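You operate a simulated robot arm through the tools that you are given. There is no shell and no other tool.

You are at the controls of a simulated robot arm. One attempt, no reset.

Task
Move both clips from the black panel to the orange one, then put the black panel in the grey drawer.
Fine: clips on its top edge; wind the vice fully open; shut the drawer. Set down upright: black panel.
Where things are to end (x, y in the base frame): black panel within 6 cm of [96, -72].

Only the result counts: the job must be done as asked and must still hold three seconds after the hand-in. Knocking over, shifting, dropping, spilling or breaking anything else fails it.

Robot
A 6-joint arm with a three-finger gripper, fixed in place. Base frame: the origin is at the foot of the arm, x ahead of it, y to its left, z up. Units: cm, degrees, N and s.
Its first joint turns from -166.0 to 166.0 degrees. Payload 4.89 kg.
Tool frame: the origin (TCP) lies between the finger pads and is the grasp point; the fingertips stand 3 cm ahead of it; z points along the fingers, y is the line along which they close. The gripper opens to 16.4 cm. The gripper's body begins 12.5 cm behind the TCP.
Orientation is that of the tool frame in the base frame, as a unit quaternion [x, y, z, w]. With the fingers straight down and closing along the base's y, the tool's x points along the base's -x, its y along +y and its z along -z.

Tools
- The arm moves only by the tool apply_moves. Its argument "rows" is a list of rows, each a list of 7 numbers: the shift along the tool's x, y, z in m, then the turn, a rotation vector about the tool's x, y, z in degrees, then the closure, from 0 (fully open) to 1 (shut). In form: [[x, y, z, ax, ay, az, fingers], ...]. A call has 1 to 20 rows; each row shifts and turns the commanded pose from where the row before left it, along the tool's axes as they then stand. Rows are played at 5 a second. More than 5 cm and 8.6 degrees between two rows, or a gripper value outside its range, and nothing of the call is played. Where a pose cannot be reached the arm comes as near as it can. A force on the tool above 40 N (or 10 N above the force at the start of the call, whichever is more), or a blocked arm, ends the call early, and 0.2 s more pass. The fingers move at their own pace (about 10.8 cm/s each) and stop on an object; they squeeze with about 40 N. The grip force told is the motor's: it shows also when the fingers shut on nothing. Time passes only in rows, and 0.2 s behind the last, so rows that do not move let the fingers close. It gives the time, the measured TCP pose, the force on the tool (base axes), the opening and the grip force at its end, in the units of the frame above (readings bear some noise), with the torque about the TCP (base axes, N m) and any sound that the robot's microphone picked up, and new pictures: "views" is both (left out), scene, wrist or none.
- Cameras (640 x 400 px; columns grow to the right, rows downward): "scene" is fixed at [5.06, 65.02, 156.12]; the picture's right is [-0.77, -0.64, 0.00], its down [-0.33, 0.40, -0.86] and it looks along [0.55, -0.66, -0.52] (base axes); focal length 372 px, centre (320, 200). "wrist" rides on the gripper at [7.6, -0.2, -15.2] in the tool frame; the picture's right is [0.02, 1.00, 0.00], its down [-0.88, 0.02, -0.47] and it looks along [-0.47, 0.01, 0.88] (tool axes); focal length 247 px, centre (320, 200). There is no depth. A picture from a camera that has moved, and an enlarged one, comes with that camera's place and axes in the base frame and with its lens.
- lift_body(by): slides the trunk up (or, below 0, down) by that many cm; the arm rides with it, the base frame stays. It gives what a move gives, with no picture.
- inspect(camera, box): a new picture of the part [left, top, right, bottom] of that camera's present view, enlarged. The clock stands still meanwhile.
- hand_in(): hands the job in; it is judged then, once.

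Places have to be worked out from the pictures, the camera data and where the tool is seen. Open the gripper and draw the arm clear of the work before you hand the job in, unless the task says otherwise.

The tools are called after "Request:" as name(argument=value, ...) on one line, values as JSON. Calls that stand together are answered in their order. apply_moves: Moves the arm, as the interface text tells. Its arguments: {"type":"object","properties":{"rows":{"type":"array","items":{"type":"array","items":{"type":"number"}}},"views":{"type":"string","enum":["both","scene","wrist","none"]}},"required":["rows"]} The other tools are called the same way: lift_body (by) slides the trunk up or down; inspect (camera, box) takes an enlarged picture of a part of a camera's view; hand_in () hands the job in.

At the start:

```text
time_s: 0.0
tcp_pos: [68.55, -22.75, 113.36]
tcp_rot: [0.0, 1.0, -0.001, 0.0]
contact_force: [-0.3, -0.3, 1.1]
ft_torque: [0.01, -0.01, 0.02]
finger_gap: 16.41
grasp_force: 0.0
trunk travel left (down, up): [-17.5, 21.5]
```

scene: 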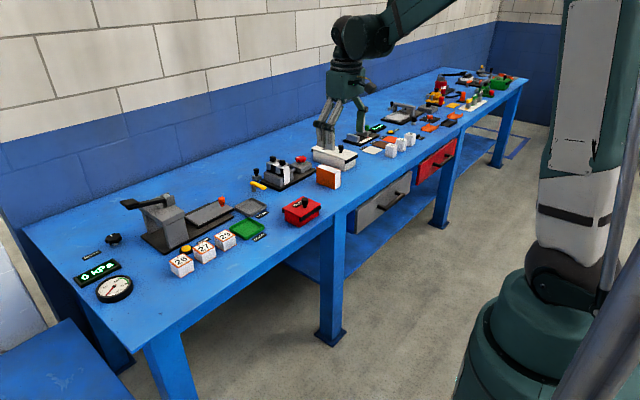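
wrist: 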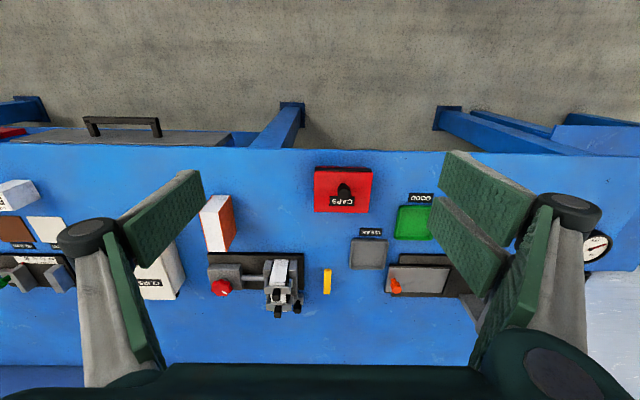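

I see a long bench with many items; I need close-ups first to find the vice, black panel, clips, orange panel and grey drawer.

Request:
inspect(camera="scene", box=[230, 120, 390, 220])

Request:
inspect(camera="scene", box=[340, 60, 540, 185])

Request:
inspect(camera="wrist", box=[180, 140, 380, 340])

Request:
inspect(camera="wrist", box=[0, 100, 200, 340])

```text
4.00 times, centred on (310, 170) of scene
camera zoom: at [5.06, 65.02, 156.12], right [-0.77, -0.64, 0.0], down [-0.33, 0.4, -0.86], along [0.55, -0.66, -0.52], focal length 1489 px, centre (360, 320)
```

zoom: 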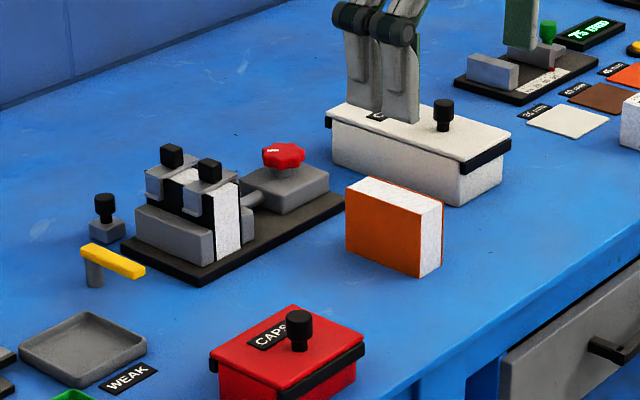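

```text
3.20 times, centred on (440, 122) of scene
camera zoom: at [5.06, 65.02, 156.12], right [-0.77, -0.64, 0.0], down [-0.33, 0.4, -0.86], along [0.55, -0.66, -0.52], focal length 1192 px, centre (-64, 448)
```

zoom: 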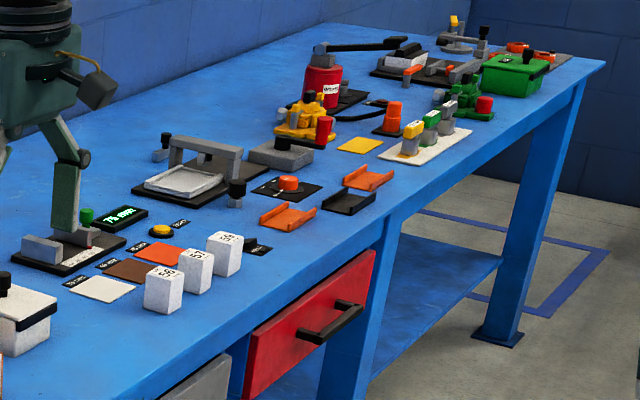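

```text
2.00 times, centred on (280, 240) of wrist
camera zoom: at [60.82, -22.84, 128.54], right [-0.02, 1.0, 0.0], down [0.88, 0.02, 0.47], along [0.47, 0.01, -0.88], focal length 494 px, centre (400, 120)
```

zoom: 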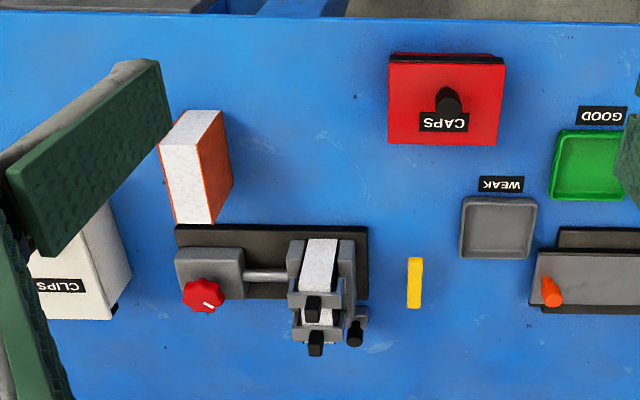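

```text
1.67 times, centred on (100, 220) of wrist
camera zoom: at [60.82, -22.84, 128.54], right [-0.02, 1.0, 0.0], down [0.88, 0.02, 0.47], along [0.47, 0.01, -0.88], focal length 412 px, centre (687, 167)
```

zoom: 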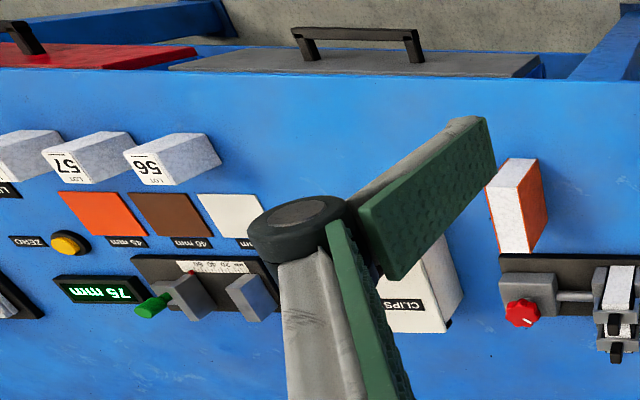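

The work area is the vice with the black-faced panel carrying two clips, the orange panel beside it, and a grey drawer under the bench. I take closer looks at each of them.

Request:
inspect(camera="scene", box=[250, 150, 330, 200])

Request:
inspect(camera="scene", box=[310, 150, 430, 250])

Request:
inspect(camera="wrist", box=[200, 240, 340, 330])

Request:
inspect(camera="scene", box=[70, 170, 270, 310])

```text
8.00 times, centred on (290, 175) of scene
camera zoom: at [5.06, 65.02, 156.12], right [-0.77, -0.64, 0.0], down [-0.33, 0.4, -0.86], along [0.55, -0.66, -0.52], focal length 2979 px, centre (560, 400)
```

zoom: 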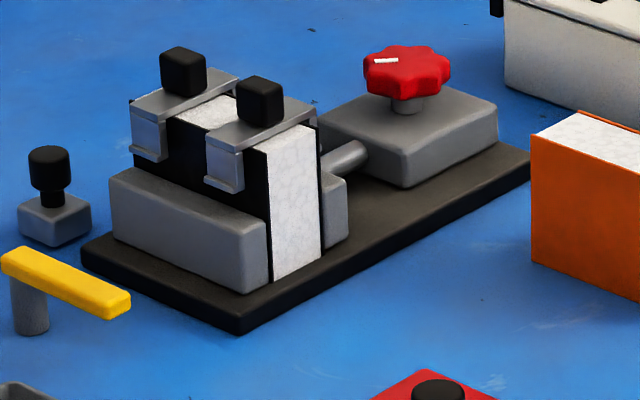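

```text
4.00 times, centred on (370, 200) of scene
camera zoom: at [5.06, 65.02, 156.12], right [-0.77, -0.64, 0.0], down [-0.33, 0.4, -0.86], along [0.55, -0.66, -0.52], focal length 1489 px, centre (120, 200)
```

zoom: 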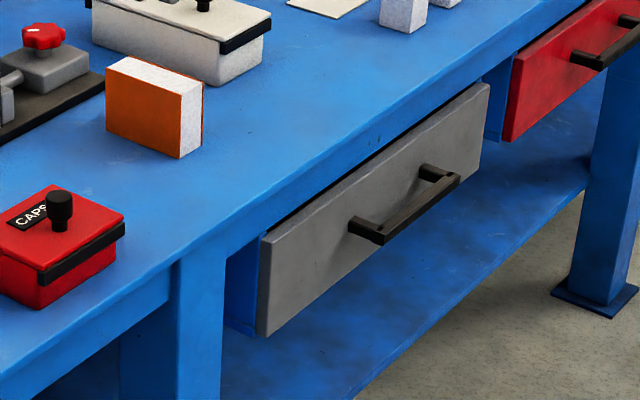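

```text
4.44 times, centred on (270, 285) of wrist
camera zoom: at [60.82, -22.84, 128.54], right [-0.02, 1.0, 0.0], down [0.88, 0.02, 0.47], along [0.47, 0.01, -0.88], focal length 1098 px, centre (542, -178)
```

zoom: 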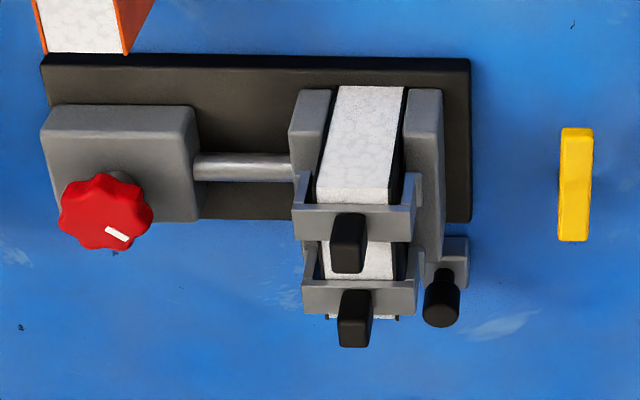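

```text
2.86 times, centred on (170, 240) of scene
camera zoom: at [5.06, 65.02, 156.12], right [-0.77, -0.64, 0.0], down [-0.33, 0.4, -0.86], along [0.55, -0.66, -0.52], focal length 1064 px, centre (749, 86)
```

zoom: 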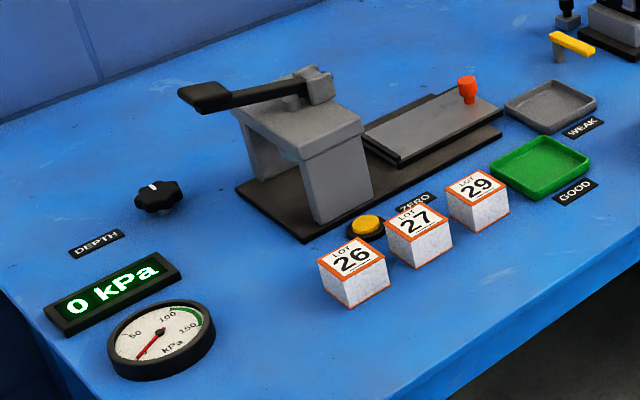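

The panel in the vice seems to be at about x 104–113, y −31, top z ≈ 88, which is beyond straight-down reach. I move the hand forward at a safe height to get close views and learn what reach I have.

Request:
apply_moves(rows=[[-0.05, -0.02, 0, 0, 0, 0, 0], [-0.05, -0.02, 0, 0, 0, 0, 0], [-0.05, -0.02, 0, 0, 0, 0, 0], [-0.05, -0.02, 0, 0, 0, 0, 0], [0, 0, 0, 0, 0, 0, 0]], views="both")

```text
refused: row 1 steps farther than a row can; nothing moved
```

The combined shift exceeded 5 cm; I use smaller steps.

Request:
apply_moves(rows=[[-0.045, -0.02, 0, 0, 0, 0, 0], [-0.045, -0.02, 0, 0, 0, 0, 0], [-0.045, -0.02, 0, 0, 0, 0, 0], [-0.045, -0.02, 0, 0, 0, 0, 0], [0, 0, 0, 0, 0, 0, 0]], views="both")

```text
time_s: 1.2
tcp_pos: [86.52, -30.85, 113.19]
tcp_rot: [0.0, 1.0, 0.001, 0.0]
contact_force: [0.4, -0.8, -0.6]
ft_torque: [0.05, 0.16, 0.0]
finger_gap: 16.39
grasp_force: 0.0
trunk travel left (down, up): [-17.5, 21.5]
camera wrist: at [78.96, -31.01, 128.43], right [-0.02, 1.0, 0.0], down [0.88, 0.02, 0.47], along [0.47, 0.01, -0.88], focal length 247 px, centre (320, 200)
```

scene: 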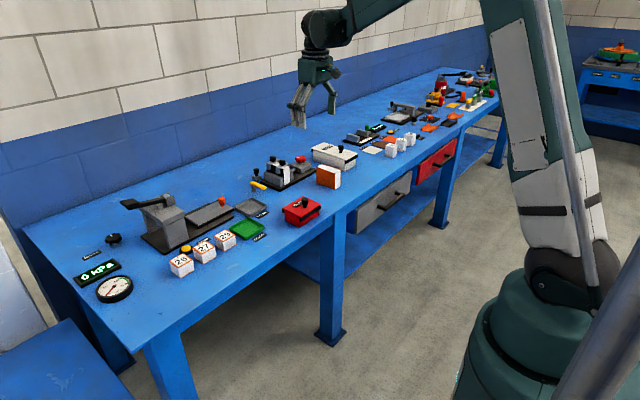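
wrist: 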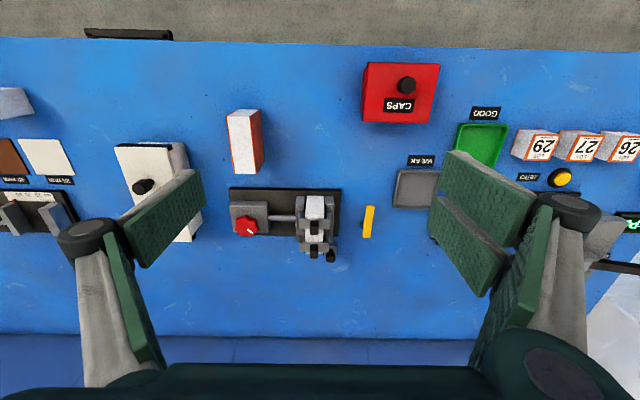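

Reach is fine here. I zoom in on the vice and the orange panel from this nearer view.

Request:
inspect(camera="wrist", box=[220, 180, 380, 280])

Request:
inspect(camera="wrist", box=[200, 90, 300, 190])

Request:
inspect(camera="scene", box=[300, 130, 370, 200])

```text
4.00 times, centred on (300, 230) of wrist
camera zoom: at [78.96, -31.01, 128.43], right [-0.02, 1.0, 0.0], down [0.88, 0.02, 0.47], along [0.47, 0.01, -0.88], focal length 988 px, centre (400, 80)
```

zoom: 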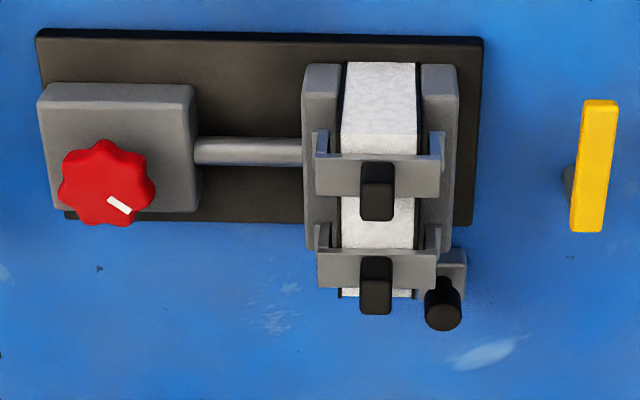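

```text
4.00 times, centred on (250, 140) of wrist
camera zoom: at [78.96, -31.01, 128.43], right [-0.02, 1.0, 0.0], down [0.88, 0.02, 0.47], along [0.47, 0.01, -0.88], focal length 988 px, centre (600, 440)
```

zoom: 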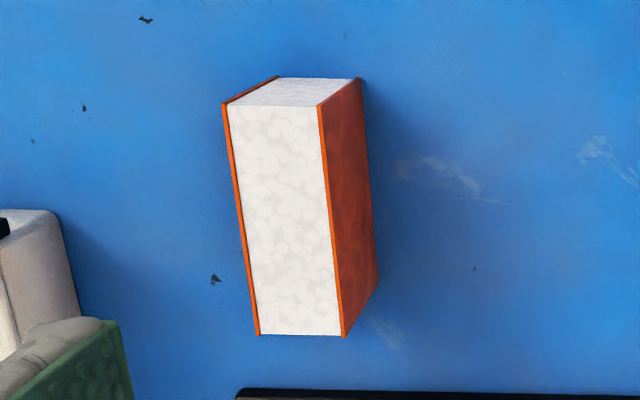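

```text
5.71 times, centred on (335, 165) of scene
camera zoom: at [5.06, 65.02, 156.12], right [-0.77, -0.64, 0.0], down [-0.33, 0.4, -0.86], along [0.55, -0.66, -0.52], focal length 2128 px, centre (234, 400)
```

zoom: 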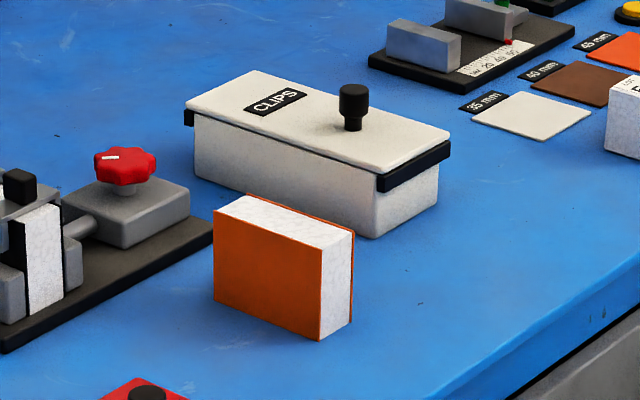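

I judge: bench top z≈80; orange panel centre ≈(90.9,−44.0), top z≈87.5, axis-aligned (10 × 3.8 cm); black panel centre ≈(108,−31.5), top ≈89, clips at x≈104.9 and 110.4. I spin the hand 180° about its axis, so that the camera sits on the outer/upper side once the tool is tilted outward.

Request:
apply_moves(rows=[[0, 0, 0, 0, 0, 8.5, 0.5], [0, 0, 0, 0, 0, 8.5, 0.5], [0, 0, 0, 0, 0, 8.5, 0.5], [0, 0, 0, 0, 0, 8.5, 0.5], [0, 0, 0, 0, 0, 8.5, 0.5], [0, 0, 0, 0, 0, 8.5, 0.5], [0, 0, 0, 0, 0, 8.5, 0.5], [0, 0, 0, 0, 0, 8.5, 0.5], [0, 0, 0, 0, 0, 8.5, 0.5], [0, 0, 0, 0, 0, 8.5, 0.5]], views="scene")

```text
time_s: 3.4
tcp_pos: [86.41, -30.67, 113.28]
tcp_rot: [0.676, 0.737, 0.0, -0.001]
contact_force: [0.3, 0.1, -0.5]
ft_torque: [-0.02, 0.0, 0.01]
finger_gap: 8.2
grasp_force: 0.1
trunk travel left (down, up): [-17.5, 21.5]
```

scene: 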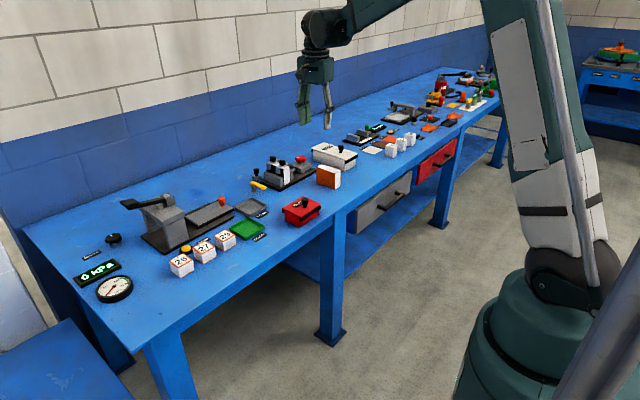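

The spin works; I finish the remaining 95° and begin tilting (about tool y) to lean outward.

Request:
apply_moves(rows=[[0, 0, 0, 0, 0, 8.5, 0.5], [0, 0, 0, 0, 0, 8.5, 0.5], [0, 0, 0, 0, 0, 8.5, 0.5], [0, 0, 0, 0, 0, 8.5, 0.5], [0, 0, 0, 0, 0, 8.5, 0.5], [0, 0, 0, 0, 0, 8.5, 0.5], [0, 0, 0, 0, 0, 8.5, 0.5], [0, 0, 0, 0, 0, 8.5, 0.5], [0, 0, 0, 0, 0, 8.5, 0.5], [0, 0, 0, 0, 0, 8.5, 0.5], [0, 0, 0, 0, 0, 8.5, 0.5], [0, 0, 0, 0, 0, 1.5, 0.5], [0, 0, 0, 0, 0, 0, 0.5]], views="both")

```text
time_s: 6.2
tcp_pos: [86.38, -30.63, 113.28]
tcp_rot: [1.0, 0.0, 0.0, -0.001]
contact_force: [-1.1, 0.0, 0.8]
ft_torque: [0.05, 0.02, -0.04]
finger_gap: 8.25
grasp_force: 0.0
trunk travel left (down, up): [-17.5, 21.5]
camera wrist: at [94.11, -30.49, 128.53], right [0.02, -1.0, 0.0], down [-0.88, -0.02, 0.47], along [-0.47, -0.01, -0.88], focal length 247 px, centre (320, 200)
```

scene: 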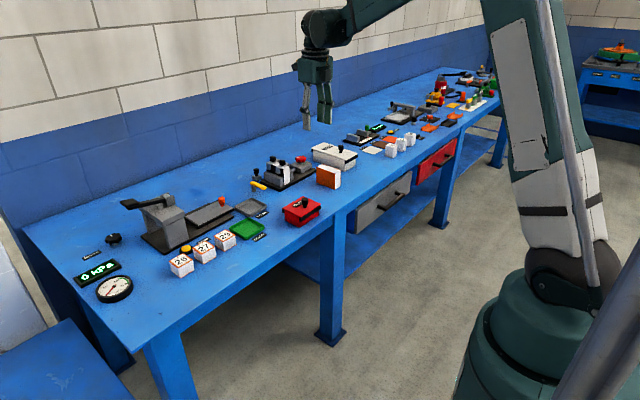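
wrist: 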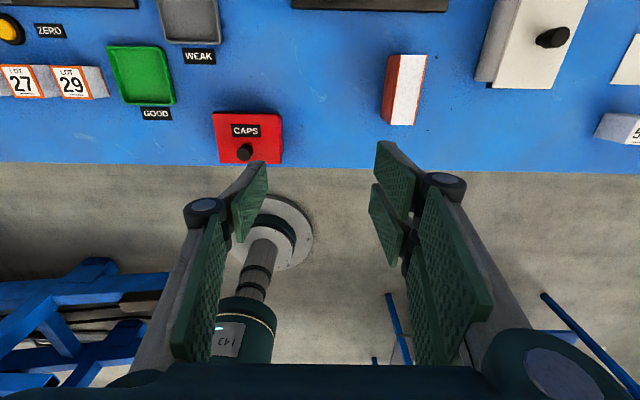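

Now I tilt the tool 34° outward (about tool y), keeping the TCP in place, and look.

Request:
apply_moves(rows=[[0, 0, 0, 0, 8.5, 0, 0.6], [0, 0, 0, 0, 8.5, 0, 0.6], [0, 0, 0, 0, 8.5, 0, 0.6], [0, 0, 0, 0, 8.5, 0, 0.6], [0, 0, 0, 0, 0, 0, 0.6]], views="both")

```text
time_s: 7.4
tcp_pos: [86.38, -30.6, 113.3]
tcp_rot: [0.956, -0.001, 0.294, 0.001]
contact_force: [0.4, 0.2, 0.2]
ft_torque: [0.01, -0.01, -0.01]
finger_gap: 6.56
grasp_force: 0.0
trunk travel left (down, up): [-17.5, 21.5]
camera wrist: at [84.23, -30.5, 130.23], right [0.02, -1.0, 0.01], down [-0.99, -0.02, -0.1], along [0.1, -0.01, -0.99], focal length 247 px, centre (320, 200)
```

scene: 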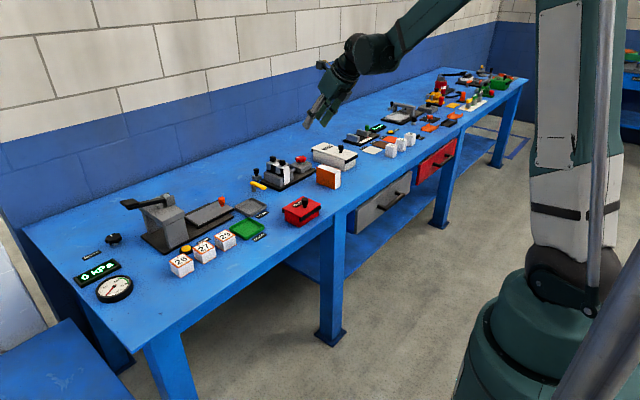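
wrist: 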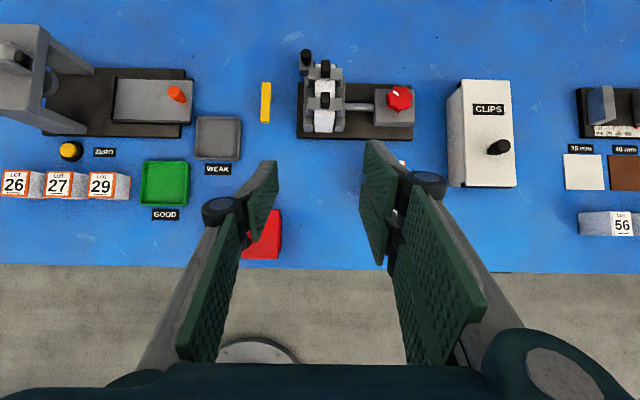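

The tilt worked and the camera now looks straight down. I move forward 18 cm and down 6 cm to hover over the vice.

Request:
apply_moves(rows=[[0.0289, 0, 0.0376, 0, 0, 0, 0.6], [0.0289, 0, 0.0376, 0, 0, 0, 0.6], [0.0289, 0, 0.0376, 0, 0, 0, 0.6], [0.0289, 0, 0.0376, 0, 0, 0, 0.6], [0, 0, 0, 0, 0, 0, 0.6]], views="both")

```text
time_s: 8.6
tcp_pos: [104.41, -30.94, 107.22]
tcp_rot: [0.956, 0.0, 0.293, 0.0]
contact_force: [0.8, 0.9, -1.3]
ft_torque: [0.06, 0.05, 0.02]
finger_gap: 6.56
grasp_force: 0.0
trunk travel left (down, up): [-17.5, 21.5]
camera wrist: at [102.3, -30.62, 124.1], right [0.02, -1.0, 0.01], down [-0.99, -0.02, -0.1], along [0.1, -0.01, -0.99], focal length 247 px, centre (320, 200)
```

scene: 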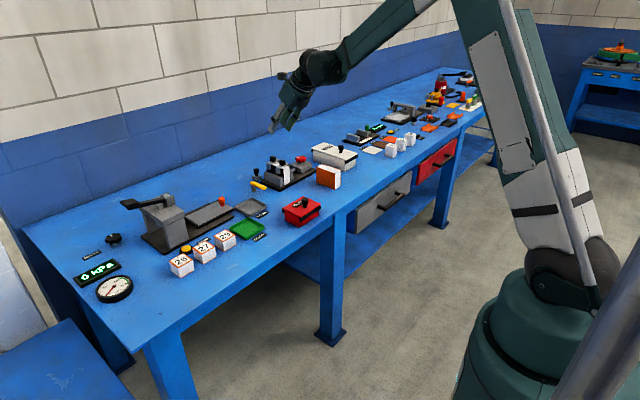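
wrist: 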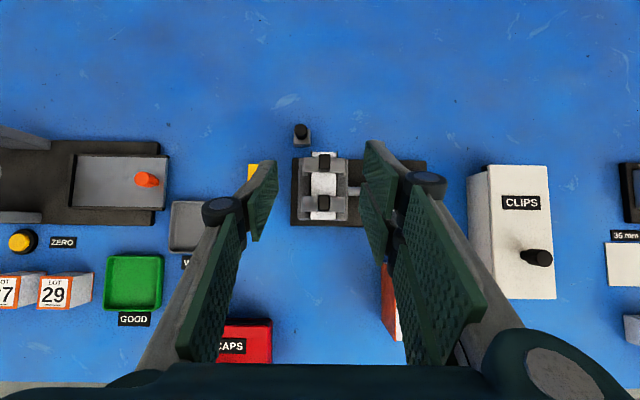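

Request:
inspect(camera="wrist", box=[280, 115, 380, 235])

Request:
inspect(camera="scene", box=[250, 100, 350, 200])

```text
3.33 times, centred on (330, 175) of wrist
camera zoom: at [102.3, -30.62, 124.1], right [0.02, -1.0, 0.01], down [-0.99, -0.02, -0.1], along [0.1, -0.01, -0.99], focal length 823 px, centre (287, 283)
```

zoom: 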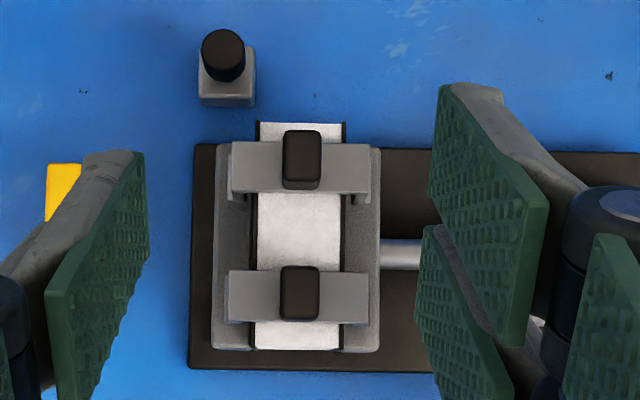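

```text
4.00 times, centred on (300, 150) of scene
camera zoom: at [5.06, 65.02, 156.12], right [-0.77, -0.64, 0.0], down [-0.33, 0.4, -0.86], along [0.55, -0.66, -0.52], focal length 1489 px, centre (400, 400)
```

zoom: 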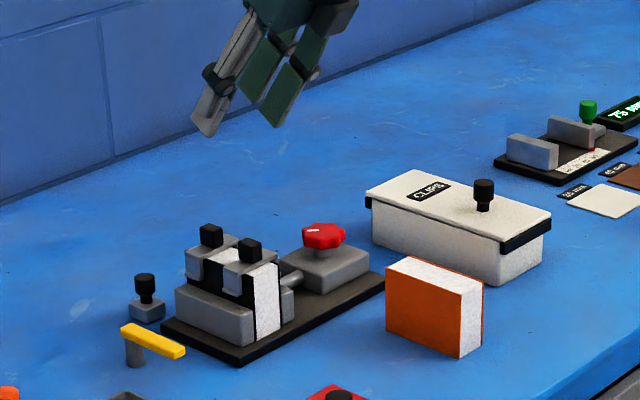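

From the straight-down view: clip knobs at ≈(105.35,−31.45) and ≈(111.0,−31.5), plate top ≈89.5, knob top ≈91.6. I hover with narrower fingers just above the far clip to test reach and alignment.

Request:
apply_moves(rows=[[-0.0033, 0.0018, 0.0388, 0, 0, 0, 0.72], [-0.0033, 0.0018, 0.0388, 0, 0, 0, 0.72], [-0.0033, 0.0018, 0.0388, 0, 0, 0, 0.72], [0, 0, 0, 0, 0, 0, 0.72]], views="both")

```text
time_s: 9.6
tcp_pos: [110.17, -31.42, 97.07]
tcp_rot: [0.956, 0.0, 0.293, 0.0]
contact_force: [0.9, 0.4, -0.6]
ft_torque: [0.03, 0.08, 0.02]
finger_gap: 4.59
grasp_force: 0.1
trunk travel left (down, up): [-17.5, 21.5]
camera wrist: at [108.13, -31.16, 113.85], right [0.02, -1.0, 0.01], down [-0.99, -0.02, -0.1], along [0.1, -0.01, -0.99], focal length 247 px, centre (320, 200)
```

scene: 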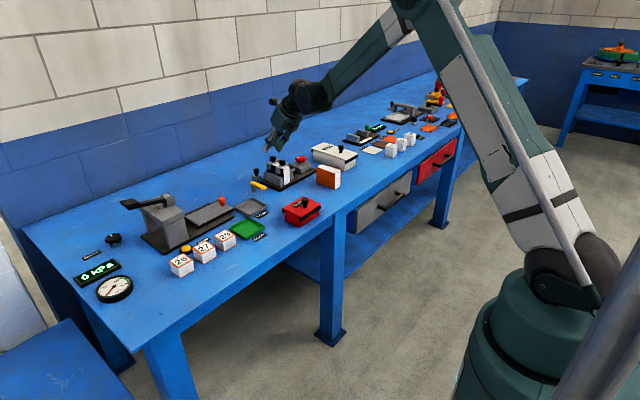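
wrist: 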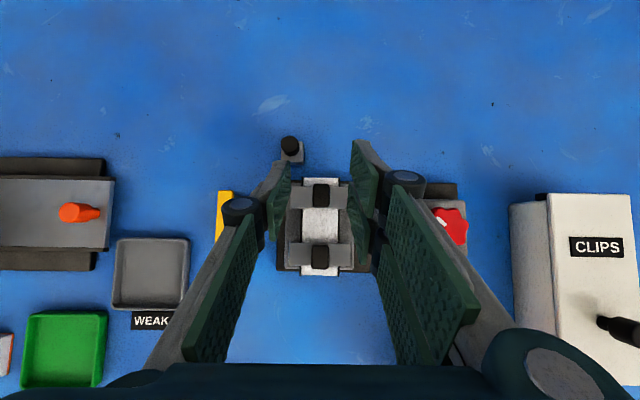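

Reach is fine here. I zoom in to check the fingers relative to the far clip's knob.

Request:
inspect(camera="wrist", box=[260, 130, 390, 290])

Request:
inspect(camera="scene", box=[240, 110, 320, 200])

```text
2.50 times, centred on (325, 210) of wrist
camera zoom: at [108.13, -31.16, 113.85], right [0.02, -1.0, 0.01], down [-0.99, -0.02, -0.1], along [0.1, -0.01, -0.99], focal length 617 px, centre (308, 175)
```

zoom: 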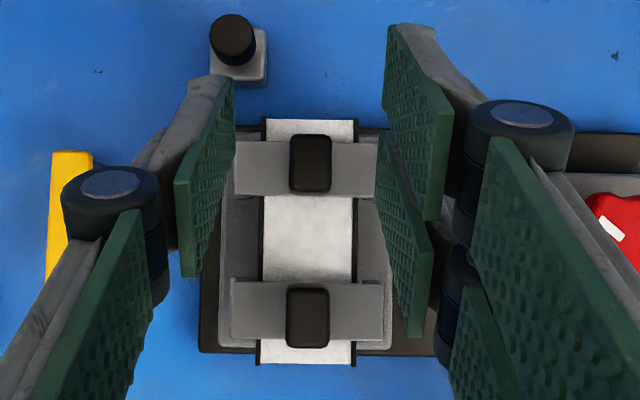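

```text
4.44 times, centred on (280, 155) of scene
camera zoom: at [5.06, 65.02, 156.12], right [-0.77, -0.64, 0.0], down [-0.33, 0.4, -0.86], along [0.55, -0.66, -0.52], focal length 1655 px, centre (498, 400)
```

zoom: 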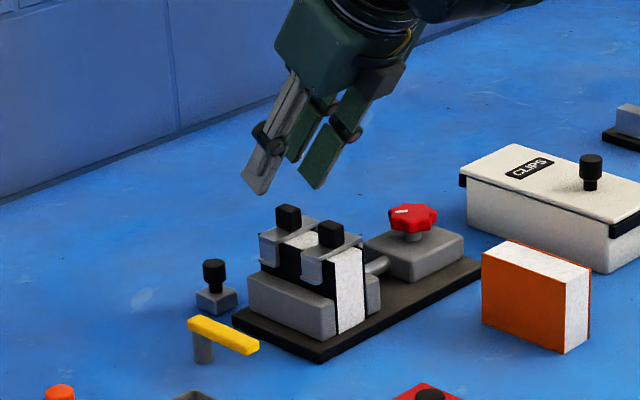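

Aligned with the far knob (≈111.1,−31.44). I descend about 3.7 cm and check again before closing.

Request:
apply_moves(rows=[[-0.0104, 0, 0.0153, 0, 0, 0, 0.75], [-0.0104, 0, 0.0153, 0, 0, 0, 0.75], [0, 0, 0, 0, 0, 0, 0.75]], views="none")

Request:
inspect(camera="wrist", box=[260, 130, 390, 290])

Request:
inspect(camera="scene", box=[255, 130, 315, 190])

```text
time_s: 10.4
tcp_pos: [110.1, -31.3, 93.29]
tcp_rot: [0.956, 0.0, 0.293, 0.0]
contact_force: [0.4, -0.2, 0.0]
ft_torque: [0.02, 0.01, 0.01]
finger_gap: 4.1
grasp_force: 0.1
trunk travel left (down, up): [-17.5, 21.5]
```

```text
2.50 times, centred on (325, 210) of wrist
camera zoom: at [107.98, -31.11, 110.25], right [0.02, -1.0, 0.01], down [-0.99, -0.02, -0.1], along [0.1, -0.01, -0.99], focal length 617 px, centre (308, 175)
```

zoom: 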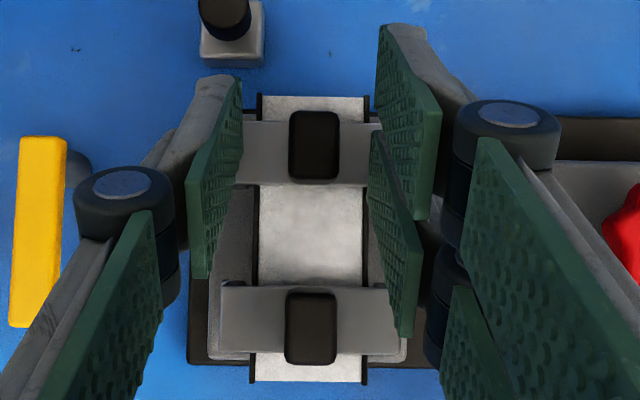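

```text
6.67 times, centred on (285, 160) of scene
camera zoom: at [5.06, 65.02, 156.12], right [-0.77, -0.64, 0.0], down [-0.33, 0.4, -0.86], along [0.55, -0.66, -0.52], focal length 2482 px, centre (553, 467)
```

zoom: 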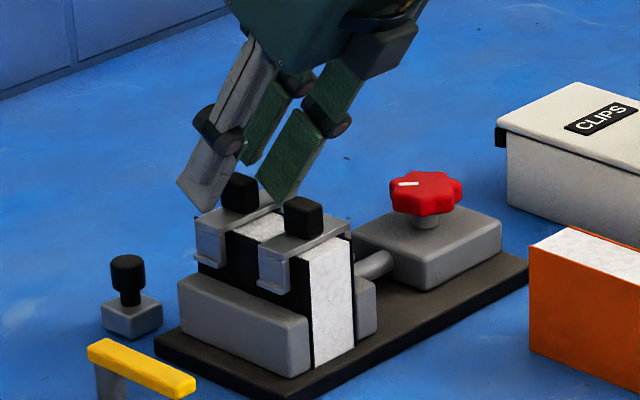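

The fingers straddle the far knob with the tips just above the clip's plate. I close on it.

Request:
apply_moves(rows=[[0, 0, 0, 0, 0, 0, 1], [0, 0, 0, 0, 0, 0, 1], [0, 0, 0, 0, 0, 0, 1]], views="none")

Request:
inspect(camera="wrist", box=[260, 130, 390, 290])

Request:
inspect(camera="scene", box=[255, 130, 315, 190])

```text
time_s: 11.2
tcp_pos: [110.1, -31.42, 93.52]
tcp_rot: [0.956, 0.0, 0.293, 0.0]
contact_force: [0.3, -0.6, 0.5]
ft_torque: [0.01, -0.02, 0.03]
finger_gap: 1.47
grasp_force: 39.5
trunk travel left (down, up): [-17.5, 21.5]
```

```text
2.50 times, centred on (325, 210) of wrist
camera zoom: at [107.98, -31.1, 110.27], right [0.02, -1.0, 0.01], down [-0.99, -0.02, -0.1], along [0.1, -0.01, -0.99], focal length 617 px, centre (308, 175)
```

zoom: 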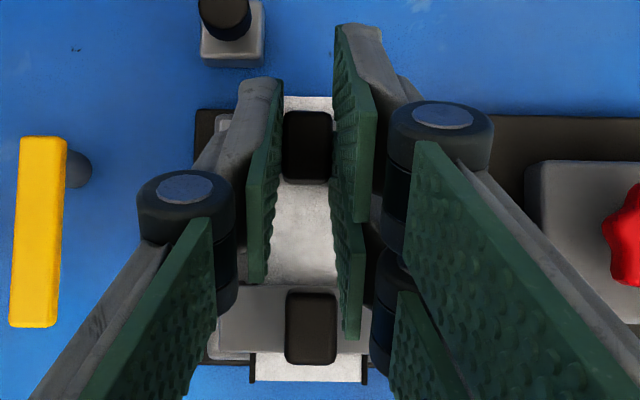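

```text
6.67 times, centred on (285, 160) of scene
camera zoom: at [5.06, 65.02, 156.12], right [-0.77, -0.64, 0.0], down [-0.33, 0.4, -0.86], along [0.55, -0.66, -0.52], focal length 2482 px, centre (553, 467)
```

zoom: 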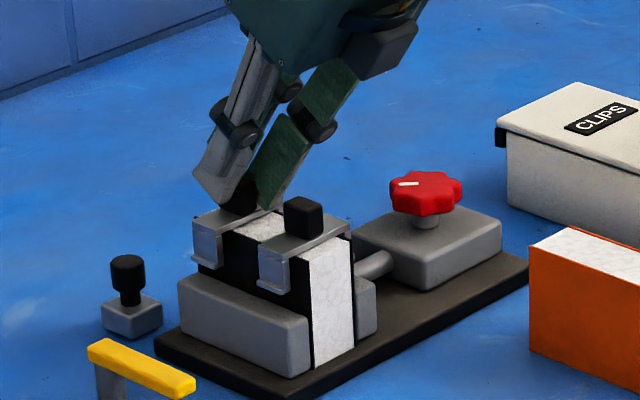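

The grip is firm (1.47 cm, 39.5 N). I lift the clip slowly straight up.

Request:
apply_moves(rows=[[0.0056, 0, -0.0083, 0, 0, 0, 1], [0.0056, 0, -0.0083, 0, 0, 0, 1], [0.0056, 0, -0.0083, 0, 0, 0, 1], [0.0112, 0, -0.0166, 0, 0, 0, 1], [0.0112, 0, -0.0166, 0, 0, 0, 1]], views="none")

Request:
inspect(camera="scene", box=[245, 110, 325, 190])

Request:
inspect(camera="wrist", box=[260, 130, 390, 290])

```text
time_s: 12.4
tcp_pos: [110.01, -31.24, 100.44]
tcp_rot: [0.957, 0.0, 0.292, 0.0]
contact_force: [0.3, 0.1, -0.6]
ft_torque: [0.04, 0.0, 0.0]
finger_gap: 1.5
grasp_force: 40.2
trunk travel left (down, up): [-17.5, 21.5]
```

```text
5.00 times, centred on (285, 150) of scene
camera zoom: at [5.06, 65.02, 156.12], right [-0.77, -0.64, 0.0], down [-0.33, 0.4, -0.86], along [0.55, -0.66, -0.52], focal length 1862 px, centre (495, 450)
```

zoom: 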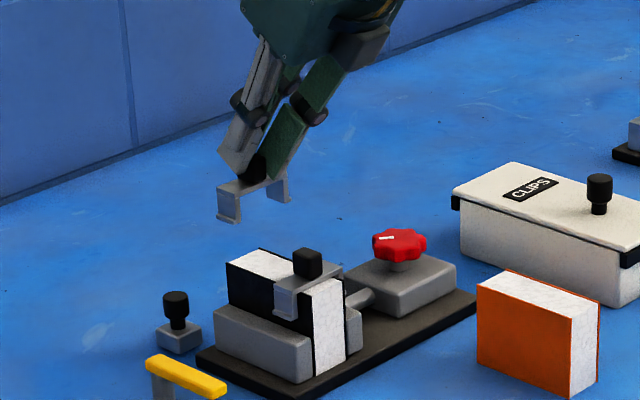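

```text
2.50 times, centred on (325, 210) of wrist
camera zoom: at [107.99, -31.01, 117.29], right [0.02, -1.0, 0.01], down [-0.99, -0.02, -0.1], along [0.1, -0.01, -0.99], focal length 617 px, centre (308, 175)
```

zoom: 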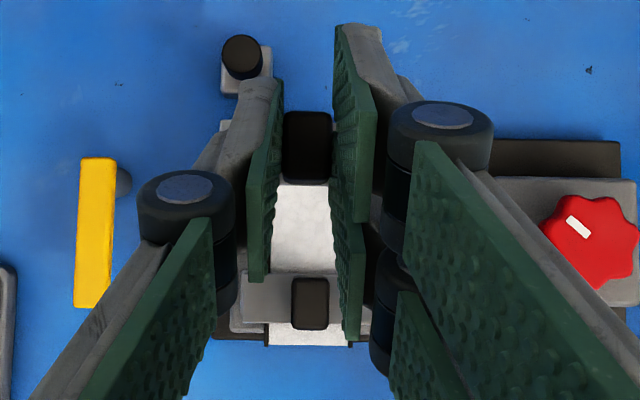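

The clip is lifted, level, and the panel stayed in the vice. I carry it at height to above the orange panel's far half (TCP ≈ 92.6, −43.9).

Request:
apply_moves(rows=[[-0.02885, 0.0252, -0.01945, 0, 0, 0, 1], [-0.02885, 0.0252, -0.01945, 0, 0, 0, 1], [-0.02885, 0.0252, -0.01945, 0, 0, 0, 1], [-0.02885, 0.0252, -0.01945, 0, 0, 0, 1], [-0.02885, 0.0252, -0.01945, 0, 0, 0, 1], [0, 0, 0, 0, 0, 0, 1]], views="both")

Request:
inspect(camera="wrist", box=[260, 130, 390, 290])

Request:
inspect(camera="scene", box=[285, 110, 365, 200])

```text
time_s: 13.8
tcp_pos: [92.77, -43.91, 100.35]
tcp_rot: [0.956, 0.0, 0.293, 0.0]
contact_force: [0.3, 0.9, -0.3]
ft_torque: [0.02, -0.07, 0.03]
finger_gap: 1.49
grasp_force: 39.8
trunk travel left (down, up): [-17.5, 21.5]
camera wrist: at [90.52, -43.7, 117.31], right [0.02, -1.0, 0.01], down [-0.99, -0.02, -0.1], along [0.1, -0.01, -0.99], focal length 247 px, centre (320, 200)
```

scene: 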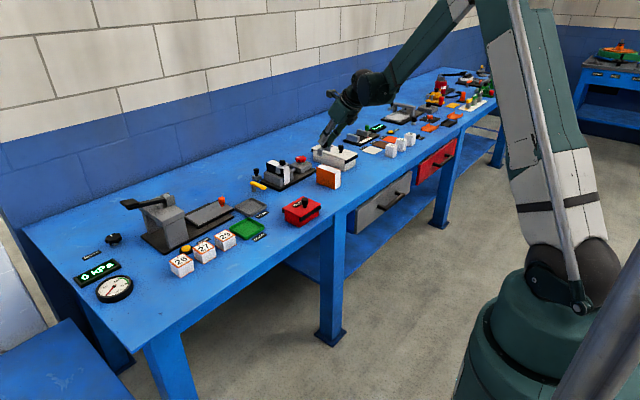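
wrist: 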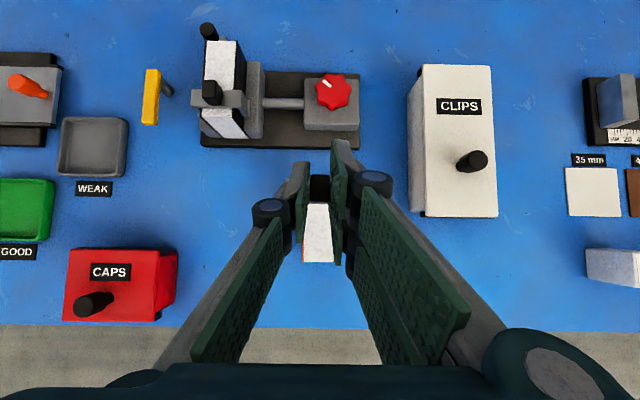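

```text
2.50 times, centred on (325, 210) of wrist
camera zoom: at [90.52, -43.7, 117.31], right [0.02, -1.0, 0.01], down [-0.99, -0.02, -0.1], along [0.1, -0.01, -0.99], focal length 617 px, centre (308, 175)
```

zoom: 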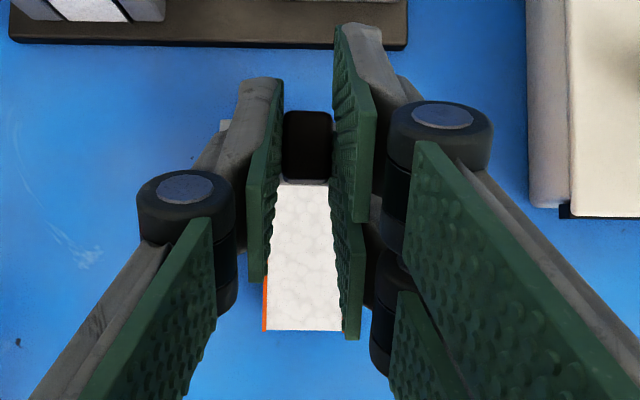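

```text
4.44 times, centred on (325, 155) of scene
camera zoom: at [5.06, 65.02, 156.12], right [-0.77, -0.64, 0.0], down [-0.33, 0.4, -0.86], along [0.55, -0.66, -0.52], focal length 1655 px, centre (298, 400)
```

zoom: 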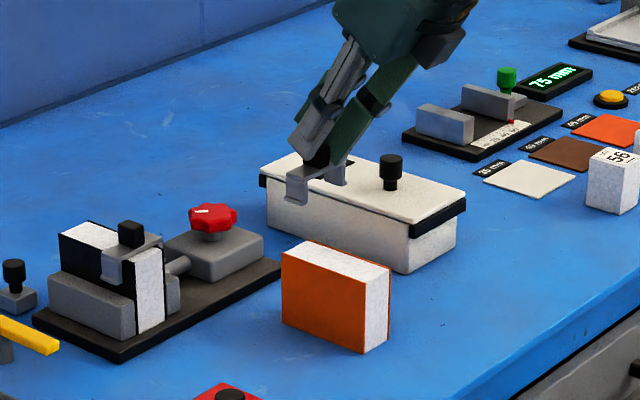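

Alignment in y looks right (orange centre ≈ −43.9, tool −43.9). I lower so the clip's legs stop about 1 cm above the panel's top edge and check from the fixed camera.

Request:
apply_moves(rows=[[-0.0148, 0, 0.022, 0, 0, 0, 1], [-0.0148, 0, 0.022, 0, 0, 0, 1], [0, 0, 0, 0, 0, 0, 1]], views="none")

Request:
inspect(camera="scene", box=[295, 130, 355, 200])

Request:
inspect(camera="wrist", box=[280, 140, 360, 290])

```text
time_s: 14.6
tcp_pos: [92.78, -43.79, 95.18]
tcp_rot: [0.956, 0.001, 0.292, 0.0]
contact_force: [0.4, -0.8, -0.5]
ft_torque: [0.02, 0.01, 0.0]
finger_gap: 1.5
grasp_force: 39.7
trunk travel left (down, up): [-17.5, 21.5]
```

```text
5.71 times, centred on (325, 165) of scene
camera zoom: at [5.06, 65.02, 156.12], right [-0.77, -0.64, 0.0], down [-0.33, 0.4, -0.86], along [0.55, -0.66, -0.52], focal length 2128 px, centre (291, 400)
```

zoom: 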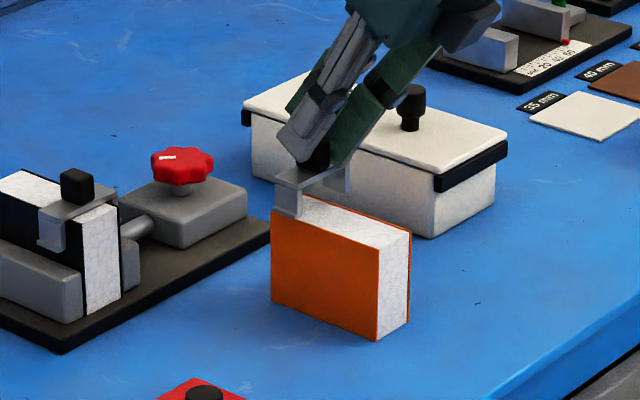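

```text
2.67 times, centred on (320, 215) of wrist
camera zoom: at [90.62, -43.6, 111.95], right [0.02, -1.0, 0.01], down [-0.99, -0.02, -0.1], along [0.1, -0.01, -0.99], focal length 659 px, centre (320, 160)
```

zoom: 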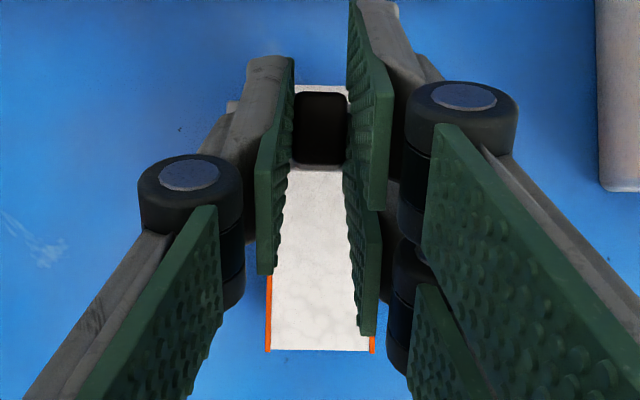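

Both panels look identically placed relative to the tool (orange centred within ~0.2 mm of how black was). I lower onto the orange panel in small steps, watching the force.

Request:
apply_moves(rows=[[-0.005, 0, 0.0075, 0, 0, 0, 1], [-0.005, 0, 0.0075, 0, 0, 0, 1], [-0.005, 0, 0.0075, 0, 0, 0, 1], [0, 0, 0, 0, 0, 0, 1]], views="none")

Request:
inspect(camera="scene", box=[310, 150, 350, 190])

```text
time_s: 15.6
tcp_pos: [92.73, -43.87, 92.4]
tcp_rot: [0.956, 0.001, 0.292, -0.001]
contact_force: [0.4, 0.5, -0.8]
ft_torque: [0.0, 0.02, -0.02]
finger_gap: 1.52
grasp_force: 40.2
trunk travel left (down, up): [-17.5, 21.5]
```

```text
10.00 times, centred on (330, 170) of scene
camera zoom: at [5.06, 65.02, 156.12], right [-0.77, -0.64, 0.0], down [-0.33, 0.4, -0.86], along [0.55, -0.66, -0.52], focal length 3724 px, centre (220, 500)
```

zoom: 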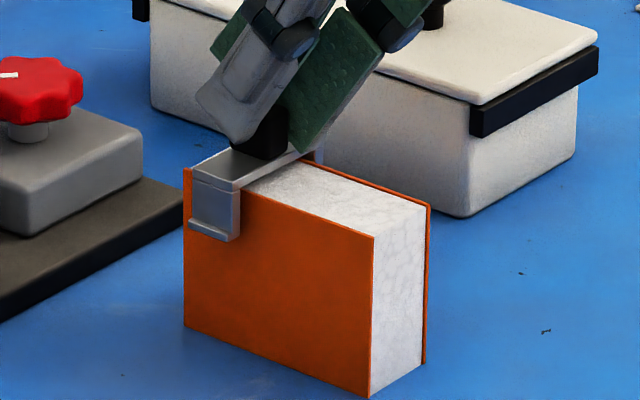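

The legs straddle the panel correctly and the plate is almost seated. I go down another 3 mm.

Request:
apply_moves(rows=[[-0.0008, 0, 0.0012, 0, 0, 0, 1], [-0.0008, 0, 0.0012, 0, 0, 0, 1], [0, 0, 0, 0, 0, 0, 1]], views="none")

Request:
inspect(camera="scene", box=[310, 150, 350, 190])

```text
time_s: 16.4
tcp_pos: [92.69, -43.9, 92.12]
tcp_rot: [0.956, 0.0, 0.293, 0.001]
contact_force: [-0.1, -0.5, -1.2]
ft_torque: [0.01, -0.02, 0.0]
finger_gap: 1.49
grasp_force: 40.1
trunk travel left (down, up): [-17.5, 21.5]
```

```text
10.00 times, centred on (330, 170) of scene
camera zoom: at [5.06, 65.02, 156.12], right [-0.77, -0.64, 0.0], down [-0.33, 0.4, -0.86], along [0.55, -0.66, -0.52], focal length 3724 px, centre (220, 500)
```

zoom: 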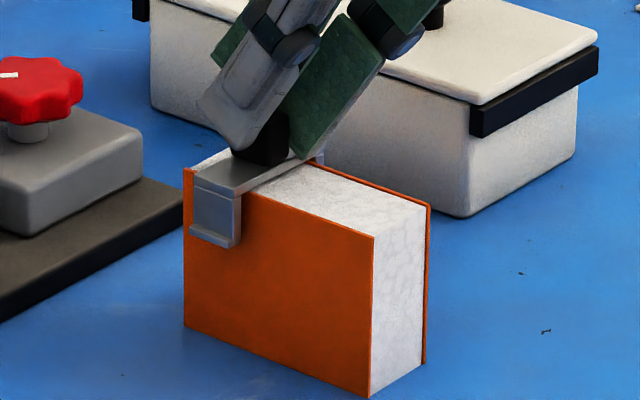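

Still no contact force; another 2.5 mm.

Request:
apply_moves(rows=[[-0.0007, 0, 0.001, 0, 0, 0, 1], [-0.0007, 0, 0.001, 0, 0, 0, 1], [0, 0, 0, 0, 0, 0, 1]], views="none")

Request:
inspect(camera="scene", box=[310, 150, 350, 190])

```text
time_s: 17.2
tcp_pos: [92.7, -43.92, 91.93]
tcp_rot: [0.956, 0.0, 0.293, 0.001]
contact_force: [3.5, -1.7, 14.6]
ft_torque: [-0.18, -0.19, 0.02]
finger_gap: 1.48
grasp_force: 41.2
trunk travel left (down, up): [-17.5, 21.5]
```

```text
10.00 times, centred on (330, 170) of scene
camera zoom: at [5.06, 65.02, 156.12], right [-0.77, -0.64, 0.0], down [-0.33, 0.4, -0.86], along [0.55, -0.66, -0.52], focal length 3724 px, centre (220, 500)
```

zoom: 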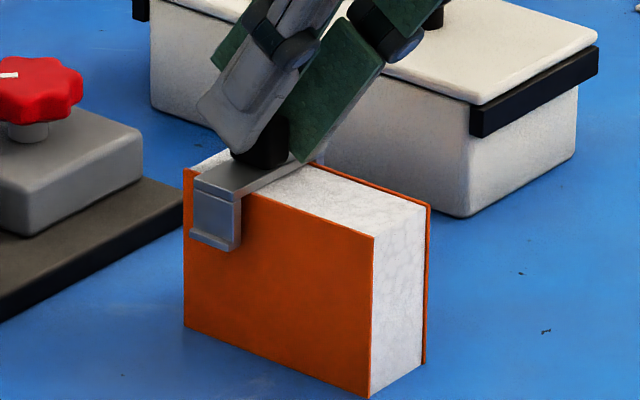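

Contact at 14.6 N: the clip is seated. I ease the load by under a millimetre, open the fingers modestly, then rise straight up.

Request:
apply_moves(rows=[[0.0004, 0, -0.0006, 0, 0, 0, 1], [0, 0, 0, 0, 0, 0, 0.75], [0, 0, 0, 0, 0, 0, 0.75], [0.0056, 0, -0.0083, 0, 0, 0, 0.75], [0.0112, 0, -0.0166, 0, 0, 0, 0.75], [0.0224, 0, -0.0332, 0, 0, 0, 0.75], [0.0224, 0, -0.0332, 0, 0, 0, 0.75]], views="none")

Request:
inspect(camera="scene", box=[250, 130, 350, 200])

Request:
inspect(camera="wrist", box=[260, 130, 390, 290])

```text
time_s: 18.8
tcp_pos: [92.74, -43.88, 102.84]
tcp_rot: [0.956, 0.0, 0.293, 0.0]
contact_force: [0.8, 0.1, -0.8]
ft_torque: [0.1, 0.08, 0.02]
finger_gap: 4.09
grasp_force: 0.1
trunk travel left (down, up): [-17.5, 21.5]
```

```text
5.71 times, centred on (300, 165) of scene
camera zoom: at [5.06, 65.02, 156.12], right [-0.77, -0.64, 0.0], down [-0.33, 0.4, -0.86], along [0.55, -0.66, -0.52], focal length 2128 px, centre (434, 400)
```

zoom: 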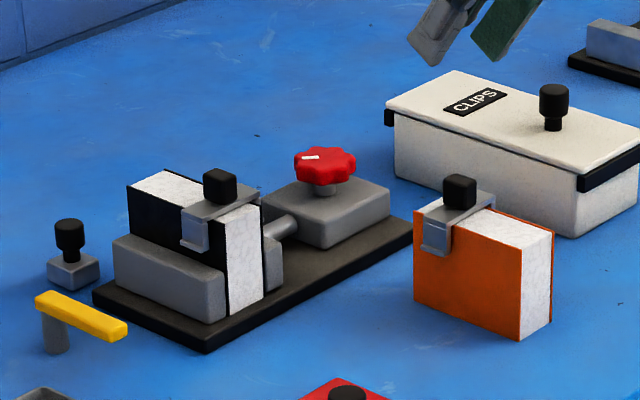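

```text
2.50 times, centred on (325, 210) of wrist
camera zoom: at [90.65, -43.74, 119.76], right [0.02, -1.0, 0.01], down [-0.99, -0.02, -0.1], along [0.1, -0.01, -0.99], focal length 617 px, centre (308, 175)
```

zoom: 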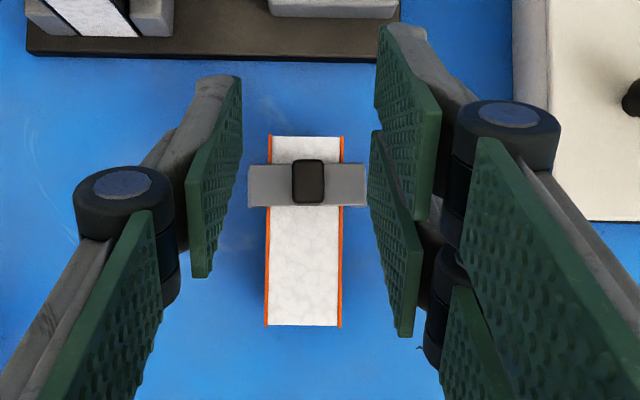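

First clip sits well on the orange panel's top edge. I go back above the near clip on the black panel (knob ≈105.35,−31.4).

Request:
apply_moves(rows=[[0.01652, -0.0252, 0.01717, 0, 0, 0, 0.75], [0.01652, -0.0252, 0.01717, 0, 0, 0, 0.75], [0.01652, -0.0252, 0.01717, 0, 0, 0, 0.75], [0.01652, -0.0252, 0.01717, 0, 0, 0, 0.75], [0.01652, -0.0252, 0.01717, 0, 0, 0, 0.75], [0, 0, 0, 0, 0, 0, 0.75]], views="none")

Request:
inspect(camera="wrist", box=[260, 130, 390, 290])

```text
time_s: 20.2
tcp_pos: [104.34, -31.16, 100.32]
tcp_rot: [0.956, 0.0, 0.293, 0.0]
contact_force: [-0.4, 0.9, 0.4]
ft_torque: [-0.03, -0.04, -0.01]
finger_gap: 4.09
grasp_force: 0.1
trunk travel left (down, up): [-17.5, 21.5]
```

```text
2.50 times, centred on (325, 210) of wrist
camera zoom: at [102.24, -31.04, 117.28], right [0.02, -1.0, 0.01], down [-0.99, -0.02, -0.1], along [0.1, -0.01, -0.99], focal length 617 px, centre (308, 175)
```

zoom: 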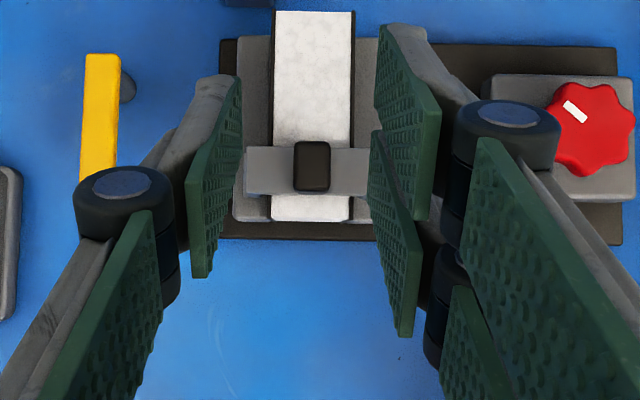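

Well aligned. I descend to grasp height, then close.

Request:
apply_moves(rows=[[-0.0131, 0, 0.0195, 0, 0, 0, 0.75], [-0.0131, 0, 0.0195, 0, 0, 0, 0.75], [-0.0128, 0, 0.0192, 0, 0, 0, 0.75], [0, 0, 0, 0, 0, 0, 0.75]], views="none")

Request:
inspect(camera="scene", box=[255, 130, 315, 190])

Request:
inspect(camera="wrist", box=[260, 130, 390, 290])

```text
time_s: 21.2
tcp_pos: [104.55, -31.3, 93.32]
tcp_rot: [0.956, 0.0, 0.293, 0.001]
contact_force: [0.0, -0.4, -0.1]
ft_torque: [0.03, 0.0, 0.0]
finger_gap: 4.1
grasp_force: 0.0
trunk travel left (down, up): [-17.5, 21.5]
```

```text
6.67 times, centred on (285, 160) of scene
camera zoom: at [5.06, 65.02, 156.12], right [-0.77, -0.64, 0.0], down [-0.33, 0.4, -0.86], along [0.55, -0.66, -0.52], focal length 2482 px, centre (553, 467)
```

zoom: 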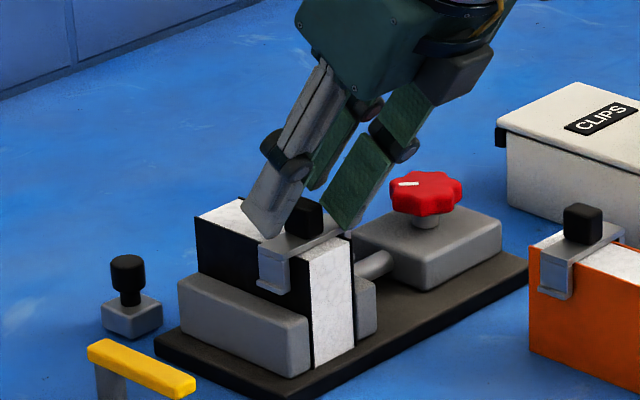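

```text
2.50 times, centred on (325, 210) of wrist
camera zoom: at [102.33, -31.12, 110.22], right [0.02, -1.0, 0.01], down [-0.99, -0.02, -0.1], along [0.1, -0.01, -0.99], focal length 617 px, centre (308, 175)
```

zoom: 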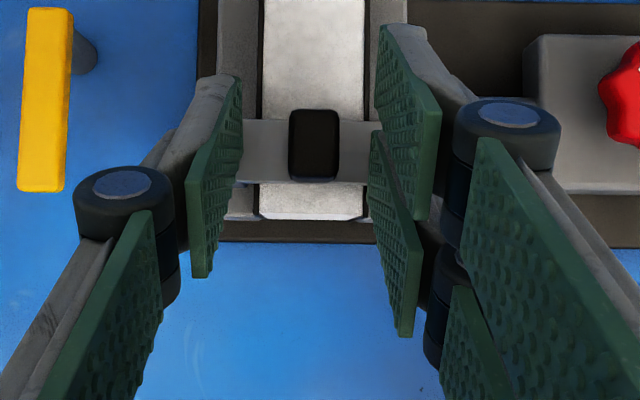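

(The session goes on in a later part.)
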